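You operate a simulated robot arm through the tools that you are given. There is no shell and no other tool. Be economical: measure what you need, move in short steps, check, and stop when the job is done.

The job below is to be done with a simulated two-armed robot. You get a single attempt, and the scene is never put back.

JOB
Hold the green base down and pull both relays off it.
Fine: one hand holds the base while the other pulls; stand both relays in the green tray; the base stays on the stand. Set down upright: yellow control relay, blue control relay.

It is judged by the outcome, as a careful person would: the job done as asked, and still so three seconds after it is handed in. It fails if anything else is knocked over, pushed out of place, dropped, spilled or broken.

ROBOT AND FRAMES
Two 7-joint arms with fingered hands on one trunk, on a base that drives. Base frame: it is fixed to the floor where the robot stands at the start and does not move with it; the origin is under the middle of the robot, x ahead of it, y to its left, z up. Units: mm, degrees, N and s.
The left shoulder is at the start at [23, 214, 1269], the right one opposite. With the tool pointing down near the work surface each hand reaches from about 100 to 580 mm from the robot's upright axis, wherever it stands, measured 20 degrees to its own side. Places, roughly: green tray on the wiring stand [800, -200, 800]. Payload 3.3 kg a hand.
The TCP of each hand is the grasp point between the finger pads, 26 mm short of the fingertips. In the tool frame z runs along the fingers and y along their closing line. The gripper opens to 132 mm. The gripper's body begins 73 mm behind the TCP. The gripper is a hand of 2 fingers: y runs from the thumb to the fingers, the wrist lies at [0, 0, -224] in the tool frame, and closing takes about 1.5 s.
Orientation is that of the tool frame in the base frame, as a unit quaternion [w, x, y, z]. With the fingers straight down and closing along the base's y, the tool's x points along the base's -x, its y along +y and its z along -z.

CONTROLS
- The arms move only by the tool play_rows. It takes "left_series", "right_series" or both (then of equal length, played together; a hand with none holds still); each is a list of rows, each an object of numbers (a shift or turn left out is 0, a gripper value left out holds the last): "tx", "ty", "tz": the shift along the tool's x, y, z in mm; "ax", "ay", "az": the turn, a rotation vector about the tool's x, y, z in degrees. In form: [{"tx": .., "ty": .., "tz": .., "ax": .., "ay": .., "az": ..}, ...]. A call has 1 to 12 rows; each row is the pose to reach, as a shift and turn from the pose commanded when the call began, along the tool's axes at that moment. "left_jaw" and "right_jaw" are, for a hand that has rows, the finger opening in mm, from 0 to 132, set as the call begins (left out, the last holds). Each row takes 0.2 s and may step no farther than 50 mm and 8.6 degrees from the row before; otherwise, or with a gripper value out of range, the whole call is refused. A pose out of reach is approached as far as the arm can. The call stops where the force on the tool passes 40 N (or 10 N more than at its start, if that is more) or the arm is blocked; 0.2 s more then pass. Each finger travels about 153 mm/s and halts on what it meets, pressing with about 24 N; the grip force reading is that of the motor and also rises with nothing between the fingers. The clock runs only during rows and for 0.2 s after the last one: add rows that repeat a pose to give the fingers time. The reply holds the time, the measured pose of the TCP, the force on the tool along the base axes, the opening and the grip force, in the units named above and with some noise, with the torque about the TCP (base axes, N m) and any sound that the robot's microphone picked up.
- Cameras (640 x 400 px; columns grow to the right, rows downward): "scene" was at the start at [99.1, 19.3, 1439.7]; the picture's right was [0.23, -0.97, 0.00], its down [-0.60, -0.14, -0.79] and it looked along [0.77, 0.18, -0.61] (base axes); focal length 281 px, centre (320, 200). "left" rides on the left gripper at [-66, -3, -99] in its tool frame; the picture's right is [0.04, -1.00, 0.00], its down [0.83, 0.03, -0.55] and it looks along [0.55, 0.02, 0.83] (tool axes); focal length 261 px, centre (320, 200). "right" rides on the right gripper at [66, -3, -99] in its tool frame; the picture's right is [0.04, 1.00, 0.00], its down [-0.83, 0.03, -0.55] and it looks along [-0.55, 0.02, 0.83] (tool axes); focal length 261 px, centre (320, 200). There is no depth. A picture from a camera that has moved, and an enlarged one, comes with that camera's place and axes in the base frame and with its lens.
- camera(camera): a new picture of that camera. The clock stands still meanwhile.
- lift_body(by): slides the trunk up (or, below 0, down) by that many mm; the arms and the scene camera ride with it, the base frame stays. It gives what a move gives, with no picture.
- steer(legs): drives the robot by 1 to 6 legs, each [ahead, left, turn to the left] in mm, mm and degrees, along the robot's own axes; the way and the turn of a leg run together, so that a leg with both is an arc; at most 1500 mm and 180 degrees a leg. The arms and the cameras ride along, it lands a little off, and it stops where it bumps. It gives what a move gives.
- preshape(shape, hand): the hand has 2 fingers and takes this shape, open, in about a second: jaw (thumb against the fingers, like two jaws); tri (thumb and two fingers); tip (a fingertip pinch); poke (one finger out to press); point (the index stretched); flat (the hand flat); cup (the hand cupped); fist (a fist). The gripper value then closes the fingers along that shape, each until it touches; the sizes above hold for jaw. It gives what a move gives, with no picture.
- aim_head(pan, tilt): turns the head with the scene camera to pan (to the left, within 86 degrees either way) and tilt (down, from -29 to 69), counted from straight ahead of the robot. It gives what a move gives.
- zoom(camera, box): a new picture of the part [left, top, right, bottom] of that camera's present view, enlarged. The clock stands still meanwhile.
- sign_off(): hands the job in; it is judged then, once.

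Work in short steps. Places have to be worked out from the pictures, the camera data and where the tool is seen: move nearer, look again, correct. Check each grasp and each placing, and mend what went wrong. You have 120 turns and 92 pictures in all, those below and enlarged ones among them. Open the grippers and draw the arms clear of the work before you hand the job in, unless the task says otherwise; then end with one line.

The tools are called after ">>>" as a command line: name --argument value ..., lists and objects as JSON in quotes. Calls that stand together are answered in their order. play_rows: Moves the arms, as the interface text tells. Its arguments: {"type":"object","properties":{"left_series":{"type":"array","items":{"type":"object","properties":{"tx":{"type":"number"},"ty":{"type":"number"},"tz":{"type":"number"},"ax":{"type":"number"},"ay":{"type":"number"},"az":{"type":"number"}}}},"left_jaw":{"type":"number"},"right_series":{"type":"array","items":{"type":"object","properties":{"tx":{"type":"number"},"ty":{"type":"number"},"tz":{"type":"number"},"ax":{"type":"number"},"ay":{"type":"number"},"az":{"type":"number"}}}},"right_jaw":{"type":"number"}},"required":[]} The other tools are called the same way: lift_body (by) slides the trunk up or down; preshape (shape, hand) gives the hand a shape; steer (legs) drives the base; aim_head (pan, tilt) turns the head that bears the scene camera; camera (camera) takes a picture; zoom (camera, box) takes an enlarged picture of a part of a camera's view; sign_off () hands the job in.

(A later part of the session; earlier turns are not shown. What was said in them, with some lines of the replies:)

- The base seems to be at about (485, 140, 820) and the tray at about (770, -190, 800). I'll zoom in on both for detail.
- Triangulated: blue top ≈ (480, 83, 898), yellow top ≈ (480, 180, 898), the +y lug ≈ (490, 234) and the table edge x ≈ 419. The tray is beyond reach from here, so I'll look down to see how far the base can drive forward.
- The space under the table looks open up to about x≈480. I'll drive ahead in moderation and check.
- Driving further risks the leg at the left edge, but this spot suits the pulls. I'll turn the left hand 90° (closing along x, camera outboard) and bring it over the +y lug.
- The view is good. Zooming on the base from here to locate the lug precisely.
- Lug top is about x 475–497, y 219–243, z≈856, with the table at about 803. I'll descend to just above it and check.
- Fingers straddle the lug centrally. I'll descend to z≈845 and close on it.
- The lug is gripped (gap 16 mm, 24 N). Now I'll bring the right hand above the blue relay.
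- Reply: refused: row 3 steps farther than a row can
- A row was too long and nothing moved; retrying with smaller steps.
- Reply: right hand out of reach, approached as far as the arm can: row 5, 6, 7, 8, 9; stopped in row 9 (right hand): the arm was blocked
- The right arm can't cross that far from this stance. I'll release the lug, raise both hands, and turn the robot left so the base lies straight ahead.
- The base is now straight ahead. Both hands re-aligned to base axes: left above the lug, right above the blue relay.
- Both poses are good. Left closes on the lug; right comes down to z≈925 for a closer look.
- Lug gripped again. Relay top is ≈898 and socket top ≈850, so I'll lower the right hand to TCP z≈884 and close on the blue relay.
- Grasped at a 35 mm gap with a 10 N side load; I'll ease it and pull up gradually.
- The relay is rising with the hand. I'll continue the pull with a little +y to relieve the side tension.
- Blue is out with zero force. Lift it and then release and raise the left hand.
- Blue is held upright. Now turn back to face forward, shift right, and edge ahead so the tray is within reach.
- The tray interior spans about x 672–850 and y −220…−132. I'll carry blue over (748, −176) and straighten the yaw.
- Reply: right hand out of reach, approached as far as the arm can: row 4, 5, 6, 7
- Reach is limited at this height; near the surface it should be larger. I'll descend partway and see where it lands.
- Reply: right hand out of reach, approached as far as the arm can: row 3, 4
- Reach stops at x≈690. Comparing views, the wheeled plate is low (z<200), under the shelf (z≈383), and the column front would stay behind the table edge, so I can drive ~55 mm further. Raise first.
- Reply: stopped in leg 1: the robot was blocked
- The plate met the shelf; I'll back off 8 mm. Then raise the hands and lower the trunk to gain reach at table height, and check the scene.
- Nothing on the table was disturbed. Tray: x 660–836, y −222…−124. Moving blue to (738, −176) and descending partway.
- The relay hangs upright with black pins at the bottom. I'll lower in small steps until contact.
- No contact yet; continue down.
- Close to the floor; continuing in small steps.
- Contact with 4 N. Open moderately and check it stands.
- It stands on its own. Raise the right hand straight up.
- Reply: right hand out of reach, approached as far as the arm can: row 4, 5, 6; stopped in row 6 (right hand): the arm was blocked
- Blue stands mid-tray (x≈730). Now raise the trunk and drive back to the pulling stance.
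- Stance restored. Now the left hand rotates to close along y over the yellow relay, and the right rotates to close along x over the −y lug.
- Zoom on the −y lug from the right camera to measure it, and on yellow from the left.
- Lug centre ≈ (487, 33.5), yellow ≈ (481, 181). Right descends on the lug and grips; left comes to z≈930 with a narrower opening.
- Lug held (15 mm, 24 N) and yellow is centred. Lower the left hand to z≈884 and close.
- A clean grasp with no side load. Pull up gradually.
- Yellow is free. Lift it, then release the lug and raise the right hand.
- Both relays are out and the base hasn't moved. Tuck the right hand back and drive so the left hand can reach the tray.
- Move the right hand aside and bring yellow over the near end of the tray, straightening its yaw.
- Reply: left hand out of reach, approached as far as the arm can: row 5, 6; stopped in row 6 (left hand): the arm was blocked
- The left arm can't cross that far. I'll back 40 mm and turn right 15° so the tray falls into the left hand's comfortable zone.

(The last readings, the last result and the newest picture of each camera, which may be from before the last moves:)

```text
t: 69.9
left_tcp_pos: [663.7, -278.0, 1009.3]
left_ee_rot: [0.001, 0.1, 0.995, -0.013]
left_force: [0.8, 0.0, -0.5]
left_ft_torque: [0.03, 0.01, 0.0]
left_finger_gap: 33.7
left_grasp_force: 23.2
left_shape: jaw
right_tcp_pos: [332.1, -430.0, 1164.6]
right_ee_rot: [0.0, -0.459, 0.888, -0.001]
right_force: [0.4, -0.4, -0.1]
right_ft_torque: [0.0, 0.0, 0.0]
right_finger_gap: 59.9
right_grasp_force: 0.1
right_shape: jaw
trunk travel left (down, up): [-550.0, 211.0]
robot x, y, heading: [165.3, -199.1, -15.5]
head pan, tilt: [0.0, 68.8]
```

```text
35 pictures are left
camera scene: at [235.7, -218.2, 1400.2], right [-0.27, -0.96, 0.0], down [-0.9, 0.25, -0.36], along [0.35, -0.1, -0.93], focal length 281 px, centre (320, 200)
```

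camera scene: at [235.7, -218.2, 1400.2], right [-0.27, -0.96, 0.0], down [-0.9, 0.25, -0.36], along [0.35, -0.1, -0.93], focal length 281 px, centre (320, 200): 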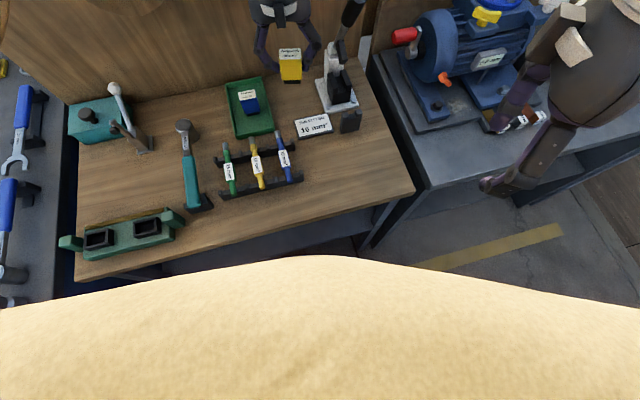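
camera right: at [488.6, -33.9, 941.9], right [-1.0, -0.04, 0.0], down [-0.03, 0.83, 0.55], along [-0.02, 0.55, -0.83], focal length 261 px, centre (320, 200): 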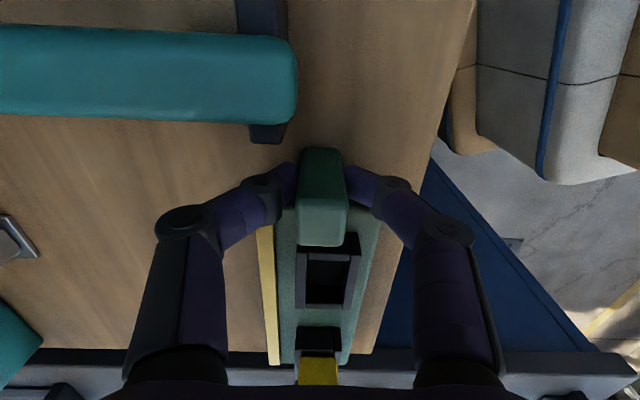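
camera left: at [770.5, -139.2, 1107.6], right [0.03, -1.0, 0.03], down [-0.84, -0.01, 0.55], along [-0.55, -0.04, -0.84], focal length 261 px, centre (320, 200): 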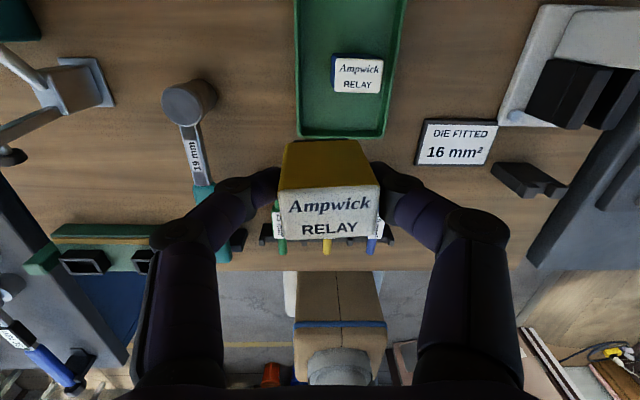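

Now bring yellow to (690, −176) with a small orientation correction.

>>> play_rows --left_series '[{"tx": -2, "ty": 27, "tz": 5, "ax": -0.4, "az": -2.9}, {"tx": -3, "ty": 53, "tz": 10, "ax": -0.8, "az": -5.8}, {"tx": -5, "ty": 80, "tz": 20, "ax": -1.1, "az": -8.6}, {"tx": -6.2, "ty": 105.3, "tz": 30, "ax": -1.5, "az": -11.5}, {"tx": -6.2, "ty": 105.3, "tz": 30, "ax": -1.5, "az": -11.5}]'

>>> camera --camera "left"

>>> zoom --camera "scene" --box '[160, 50, 320, 150]'

```text
t: 71.1
left_tcp_pos: [691.8, -173.7, 977.1]
left_ee_rot: [0.0, 0.0, 1.0, 0.0]
left_force: [0.6, 0.2, -0.7]
left_ft_torque: [0.02, 0.02, 0.01]
left_finger_gap: 33.9
left_grasp_force: 24.3
left_shape: jaw
right_tcp_pos: [330.2, -430.4, 1163.8]
right_ee_rot: [0.0, -0.46, 0.888, 0.001]
right_force: [0.1, -0.3, -0.6]
right_ft_torque: [0.01, -0.02, 0.0]
right_finger_gap: 59.8
right_grasp_force: 0.1
right_shape: jaw
trunk travel left (down, up): [-550.0, 211.0]
robot x, y, heading: [171.6, -198.4, -15.6]
head pan, tilt: [0.0, 68.8]
```

```text
34 pictures are left
camera left: at [757.1, -176.6, 1075.9], right [-0.04, -1.0, 0.0], down [-0.83, 0.03, 0.55], along [-0.55, 0.02, -0.83], focal length 261 px, centre (320, 200)
```

left: 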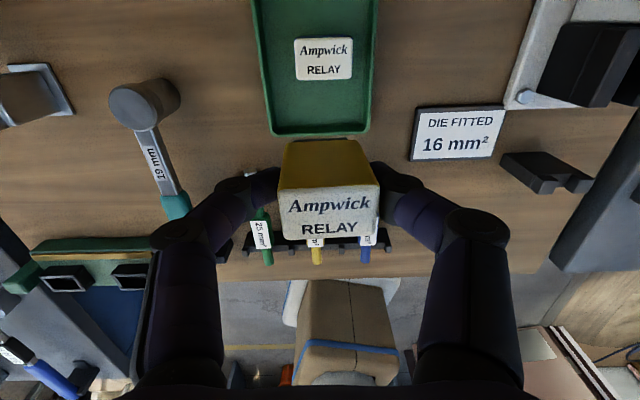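

```text
4.00 times, centred on (240, 100) of scene
camera zoom: at [236.0, -218.2, 1400.2], right [-0.27, -0.96, 0.0], down [-0.9, 0.25, -0.36], along [0.35, -0.1, -0.93], focal length 1123 px, centre (640, 600)
```

zoom: 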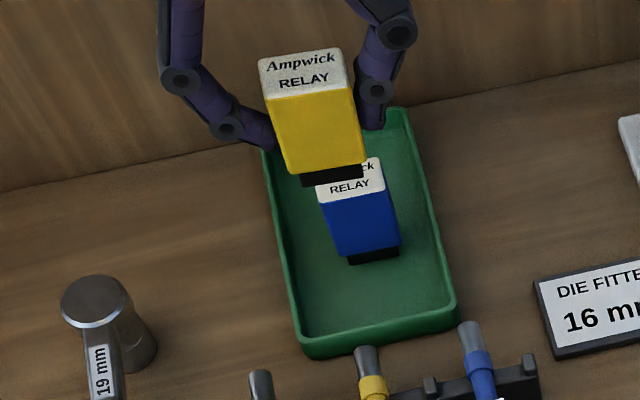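

Blue's near face is at x≈725 and the tray's inner wall at ≈673, while a relay is only 26 mm deep in x. Yellow goes to x=698; descending partway.

>>> play_rows --left_series '[{"tx": -6, "ty": -2, "tz": 20}, {"tx": -6, "ty": -2, "tz": 45}, {"tx": -6, "ty": -2, "tz": 70}, {"tx": -6, "ty": -2, "tz": 90}, {"tx": -6, "ty": -2, "tz": 90}]'

>>> camera --camera "left"

>>> zoom --camera "scene" --box '[160, 50, 320, 150]'

```text
t: 72.3
left_tcp_pos: [697.3, -178.1, 884.3]
left_ee_rot: [0.0, -0.002, 1.0, -0.001]
left_force: [0.4, 0.0, -0.8]
left_ft_torque: [-0.02, 0.02, -0.04]
left_finger_gap: 33.7
left_grasp_force: 23.7
left_shape: jaw
right_tcp_pos: [331.8, -430.4, 1164.4]
right_ee_rot: [0.001, -0.46, 0.888, 0.001]
right_force: [-0.5, 0.3, 0.5]
right_ft_torque: [0.02, -0.01, 0.0]
right_finger_gap: 59.9
right_grasp_force: 0.1
right_shape: jaw
trunk travel left (down, up): [-550.0, 211.0]
robot x, y, heading: [169.3, -198.1, -15.7]
head pan, tilt: [0.0, 68.8]
```

```text
32 pictures are left
camera left: at [762.8, -180.4, 984.3], right [-0.04, -1.0, 0.0], down [-0.83, 0.03, 0.55], along [-0.55, 0.02, -0.83], focal length 261 px, centre (320, 200)
```

left: 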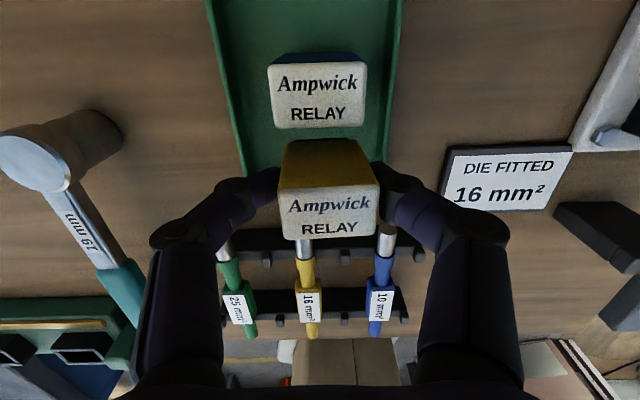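

```text
4.00 times, centred on (240, 100) of scene
camera zoom: at [236.2, -217.8, 1400.2], right [-0.27, -0.96, 0.0], down [-0.9, 0.25, -0.36], along [0.35, -0.1, -0.93], focal length 1123 px, centre (640, 600)
```

zoom: 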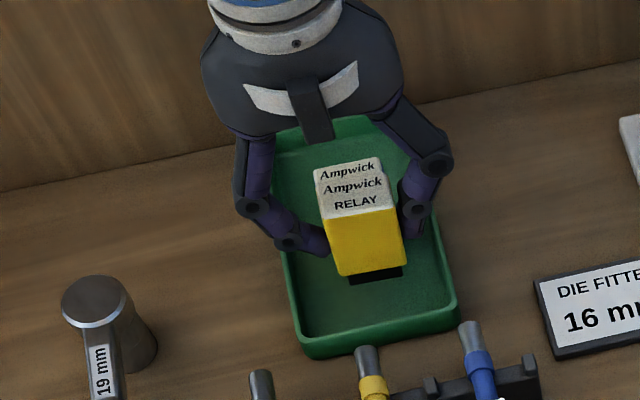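

The gap to blue is ≈14 mm. Lowering toward the floor in small steps.

>>> play_rows --left_series '[{"tz": 5}, {"tz": 10}, {"tz": 15}, {"tz": 18}, {"tz": 20}, {"tz": 22}]'

>>> zoom --camera "scene" --box '[160, 50, 320, 150]'

```text
t: 73.7
left_tcp_pos: [697.0, -177.1, 864.3]
left_ee_rot: [0.001, -0.001, 1.0, 0.0]
left_force: [1.1, 0.4, 0.1]
left_ft_torque: [0.0, 0.0, 0.03]
left_finger_gap: 33.9
left_grasp_force: 23.8
left_shape: jaw
right_tcp_pos: [332.0, -428.9, 1164.4]
right_ee_rot: [-0.001, -0.46, 0.888, 0.001]
right_force: [0.5, 0.6, -0.4]
right_ft_torque: [0.01, -0.02, 0.0]
right_finger_gap: 59.7
right_grasp_force: 0.0
right_shape: jaw
trunk travel left (down, up): [-550.0, 211.0]
robot x, y, heading: [168.5, -198.7, -15.6]
head pan, tilt: [0.0, 68.8]
```

```text
4.00 times, centred on (240, 100) of scene
camera zoom: at [236.3, -217.9, 1400.2], right [-0.27, -0.96, 0.0], down [-0.9, 0.25, -0.36], along [0.35, -0.1, -0.93], focal length 1123 px, centre (640, 600)
```

zoom: 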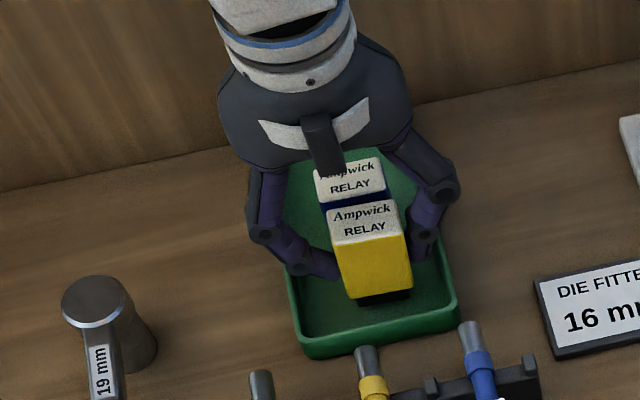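

Still above the floor; continue.

>>> play_rows --left_series '[{"tz": 2}, {"tz": 4}, {"tz": 6}, {"tz": 8}]'

```text
t: 74.7
left_tcp_pos: [696.4, -177.0, 855.7]
left_ee_rot: [0.0, 0.0, 1.0, -0.001]
left_force: [-0.3, -0.8, -0.1]
left_ft_torque: [-0.02, -0.01, 0.02]
left_finger_gap: 34.4
left_grasp_force: 23.7
left_shape: jaw
right_tcp_pos: [331.8, -429.5, 1164.0]
right_ee_rot: [0.001, -0.46, 0.888, 0.001]
right_force: [-0.5, 1.0, -0.3]
right_ft_torque: [0.0, -0.02, 0.0]
right_finger_gap: 59.7
right_grasp_force: 0.1
right_shape: jaw
trunk travel left (down, up): [-550.0, 211.0]
robot x, y, heading: [170.2, -196.5, -15.7]
head pan, tilt: [0.0, 68.8]
```

No force yet; lower a few mm more.

>>> play_rows --left_series '[{"tz": 1}, {"tz": 2}, {"tz": 3}, {"tz": 4}]'

>>> zoom --camera "scene" --box '[200, 70, 296, 130]'

```text
t: 75.7
left_tcp_pos: [696.7, -176.7, 854.5]
left_ee_rot: [0.003, -0.001, 1.0, -0.001]
left_force: [-1.7, -0.5, 18.2]
left_ft_torque: [-0.18, 0.01, -0.02]
left_finger_gap: 36.1
left_grasp_force: 23.9
left_shape: jaw
right_tcp_pos: [330.7, -429.4, 1165.7]
right_ee_rot: [0.001, -0.46, 0.888, 0.0]
right_force: [0.5, -0.7, 0.7]
right_ft_torque: [-0.01, -0.02, 0.01]
right_finger_gap: 59.5
right_grasp_force: 0.0
right_shape: jaw
trunk travel left (down, up): [-550.0, 211.0]
robot x, y, heading: [167.4, -195.5, -15.9]
head pan, tilt: [0.0, 68.8]
```

```text
6.67 times, centred on (248, 100) of scene
camera zoom: at [234.2, -218.0, 1400.5], right [-0.27, -0.96, 0.0], down [-0.9, 0.25, -0.36], along [0.35, -0.1, -0.93], focal length 1871 px, centre (800, 867)
```

zoom: 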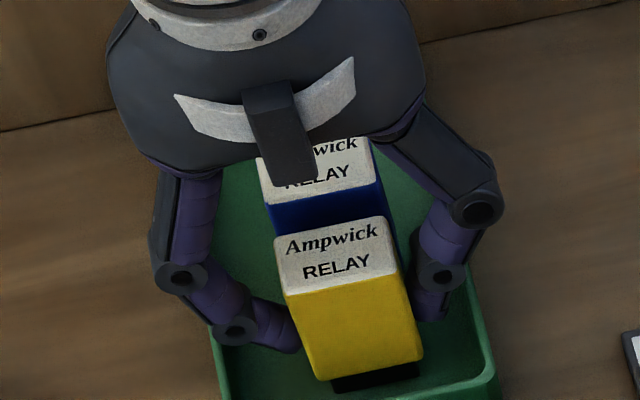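

It is seated (18 N). Relieve 2.5 mm, then open.

>>> play_rows --left_series '[{"tz": -1.5}, {"tz": -2.5}, {"tz": -2.5}]'

>>> play_rows --left_series '[{"tz": 0}, {"tz": 0}, {"tz": 0}]' --left_jaw 56

>>> zoom --camera "scene" --box '[200, 70, 296, 130]'

```text
t: 76.5
left_tcp_pos: [695.5, -176.4, 854.3]
left_ee_rot: [0.0, -0.001, 1.0, 0.0]
left_force: [0.7, -1.4, 4.2]
left_ft_torque: [-0.12, 0.01, -0.04]
left_finger_gap: 35.7
left_grasp_force: 24.2
left_shape: jaw
right_tcp_pos: [331.0, -428.7, 1164.0]
right_ee_rot: [0.0, -0.459, 0.888, 0.0]
right_force: [-0.3, -0.2, 0.6]
right_ft_torque: [-0.05, 0.02, -0.01]
right_finger_gap: 59.3
right_grasp_force: 0.1
right_shape: jaw
trunk travel left (down, up): [-550.0, 211.0]
robot x, y, heading: [169.5, -201.8, -15.9]
head pan, tilt: [0.0, 68.8]
```

```text
t: 77.3
left_tcp_pos: [696.6, -176.8, 855.6]
left_ee_rot: [0.001, -0.001, 1.0, 0.0]
left_force: [0.5, -0.1, -0.5]
left_ft_torque: [0.04, 0.01, 0.0]
left_finger_gap: 55.4
left_grasp_force: 0.0
left_shape: jaw
right_tcp_pos: [330.6, -429.0, 1164.1]
right_ee_rot: [0.001, -0.459, 0.888, 0.001]
right_force: [-0.3, 0.1, 0.3]
right_ft_torque: [0.03, 0.05, -0.02]
right_finger_gap: 59.6
right_grasp_force: 0.1
right_shape: jaw
trunk travel left (down, up): [-550.0, 211.0]
robot x, y, heading: [167.9, -198.4, -15.6]
head pan, tilt: [0.0, 68.8]
```

```text
6.67 times, centred on (248, 100) of scene
camera zoom: at [236.2, -217.8, 1400.2], right [-0.27, -0.96, 0.0], down [-0.9, 0.25, -0.36], along [0.35, -0.1, -0.93], focal length 1871 px, centre (800, 867)
```

zoom: 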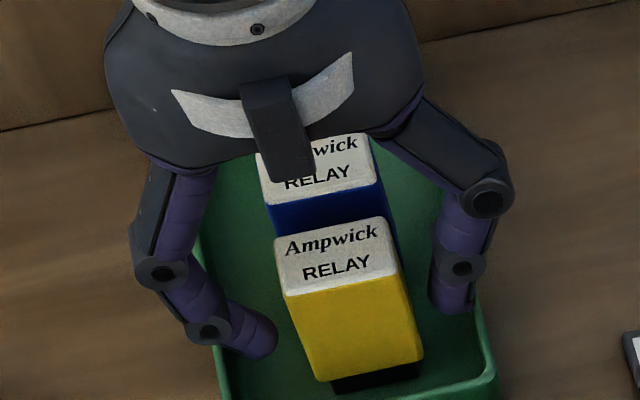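

Standing on its own. Raise the left hand straight up, then check.

>>> play_rows --left_series '[{"tz": -15}, {"tz": -35}, {"tz": -65}, {"tz": -95}, {"tz": -125}, {"tz": -155}]'

>>> play_rows --left_series '[{"tx": 40, "tz": -20}, {"tx": 85, "tz": -40}, {"tx": 130, "tz": -60}, {"tx": 170, "tz": -80}]'

>>> zoom --camera "scene" --box '[160, 50, 320, 150]'

>>> camera --camera "scene"

```text
t: 78.7
left_tcp_pos: [693.3, -175.9, 1010.1]
left_ee_rot: [0.001, 0.0, 1.0, 0.0]
left_force: [0.2, 0.0, 0.7]
left_ft_torque: [0.05, -0.01, 0.0]
left_finger_gap: 55.5
left_grasp_force: 0.0
left_shape: jaw
right_tcp_pos: [330.6, -430.4, 1165.2]
right_ee_rot: [0.001, -0.459, 0.888, 0.0]
right_force: [-1.3, 0.2, -0.2]
right_ft_torque: [0.02, -0.01, -0.01]
right_finger_gap: 59.6
right_grasp_force: 0.0
right_shape: jaw
trunk travel left (down, up): [-550.0, 211.0]
robot x, y, heading: [167.2, -201.6, -15.5]
head pan, tilt: [0.0, 68.8]
```

```text
t: 79.7
left_tcp_pos: [523.1, -180.2, 1091.4]
left_ee_rot: [0.002, -0.001, 1.0, -0.001]
left_force: [-0.8, 0.7, -0.6]
left_ft_torque: [0.01, -0.01, -0.01]
left_finger_gap: 55.5
left_grasp_force: 0.0
left_shape: jaw
right_tcp_pos: [330.7, -429.0, 1164.4]
right_ee_rot: [0.001, -0.459, 0.889, 0.001]
right_force: [0.4, 0.5, 0.2]
right_ft_torque: [0.0, 0.0, -0.02]
right_finger_gap: 59.6
right_grasp_force: 0.1
right_shape: jaw
trunk travel left (down, up): [-550.0, 211.0]
robot x, y, heading: [167.0, -197.9, -15.6]
head pan, tilt: [0.0, 68.8]
```

```text
4.00 times, centred on (240, 100) of scene
camera zoom: at [235.5, -217.8, 1400.3], right [-0.27, -0.96, 0.0], down [-0.9, 0.25, -0.36], along [0.35, -0.1, -0.93], focal length 1123 px, centre (640, 600)
```

zoom: 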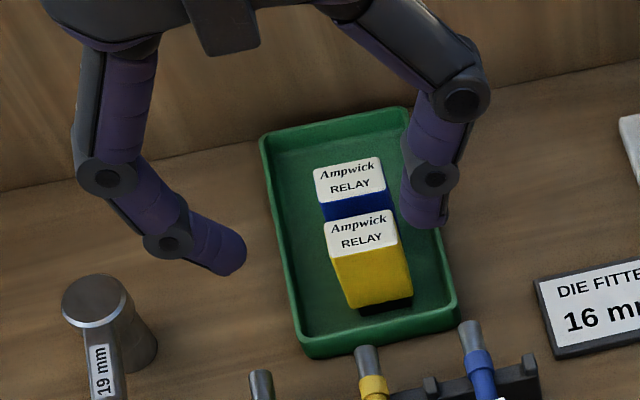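

```text
26 pictures are left
camera scene: at [235.5, -217.8, 1400.3], right [-0.27, -0.96, 0.0], down [-0.9, 0.25, -0.36], along [0.35, -0.1, -0.93], focal length 281 px, centre (320, 200)
```

scene: 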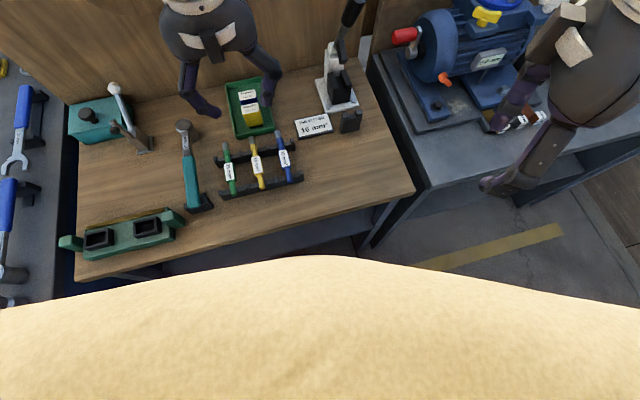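

Both relays stand upright in the tray, and the base and everything else are in place. Back off a little to clear the arms.

>>> steer --legs '[[-120, 0, 0]]'

>>> camera --camera "scene"

```text
t: 80.9
left_tcp_pos: [407.7, -148.7, 1091.2]
left_ee_rot: [0.001, -0.001, 1.0, -0.001]
left_force: [-0.3, 0.9, 0.2]
left_ft_torque: [0.01, -0.02, 0.01]
left_finger_gap: 55.5
left_grasp_force: 0.1
left_shape: jaw
right_tcp_pos: [215.5, -398.2, 1164.9]
right_ee_rot: [0.001, -0.46, 0.888, 0.0]
right_force: [-0.7, -0.9, -0.5]
right_ft_torque: [-0.02, -0.07, 0.01]
right_finger_gap: 59.7
right_grasp_force: 0.1
right_shape: jaw
trunk travel left (down, up): [-550.0, 211.0]
robot x, y, heading: [52.8, -166.2, -15.6]
head pan, tilt: [0.0, 68.8]
```

```text
25 pictures are left
camera scene: at [118.9, -185.1, 1400.3], right [-0.27, -0.96, 0.0], down [-0.9, 0.25, -0.36], along [0.35, -0.1, -0.93], focal length 281 px, centre (320, 200)
```

scene: 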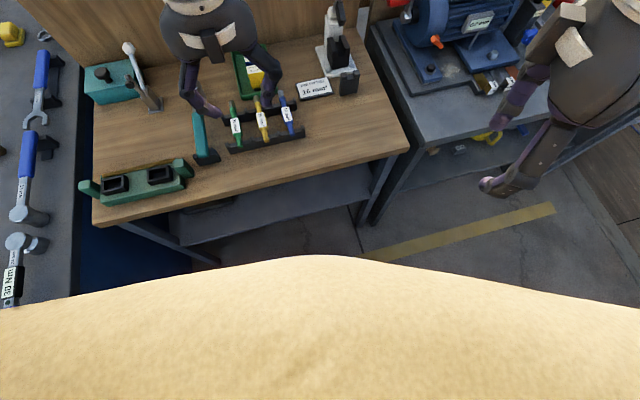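

The last picture shows the table in order, both grippers open and both arms clear, so I'm handing the job in.

>>> sign_off

```text
The job is handed in.
```

Both relays, yellow and blue, were pulled with one hand holding the base and now stand upright in the green tray; the base is still in place on the stand.
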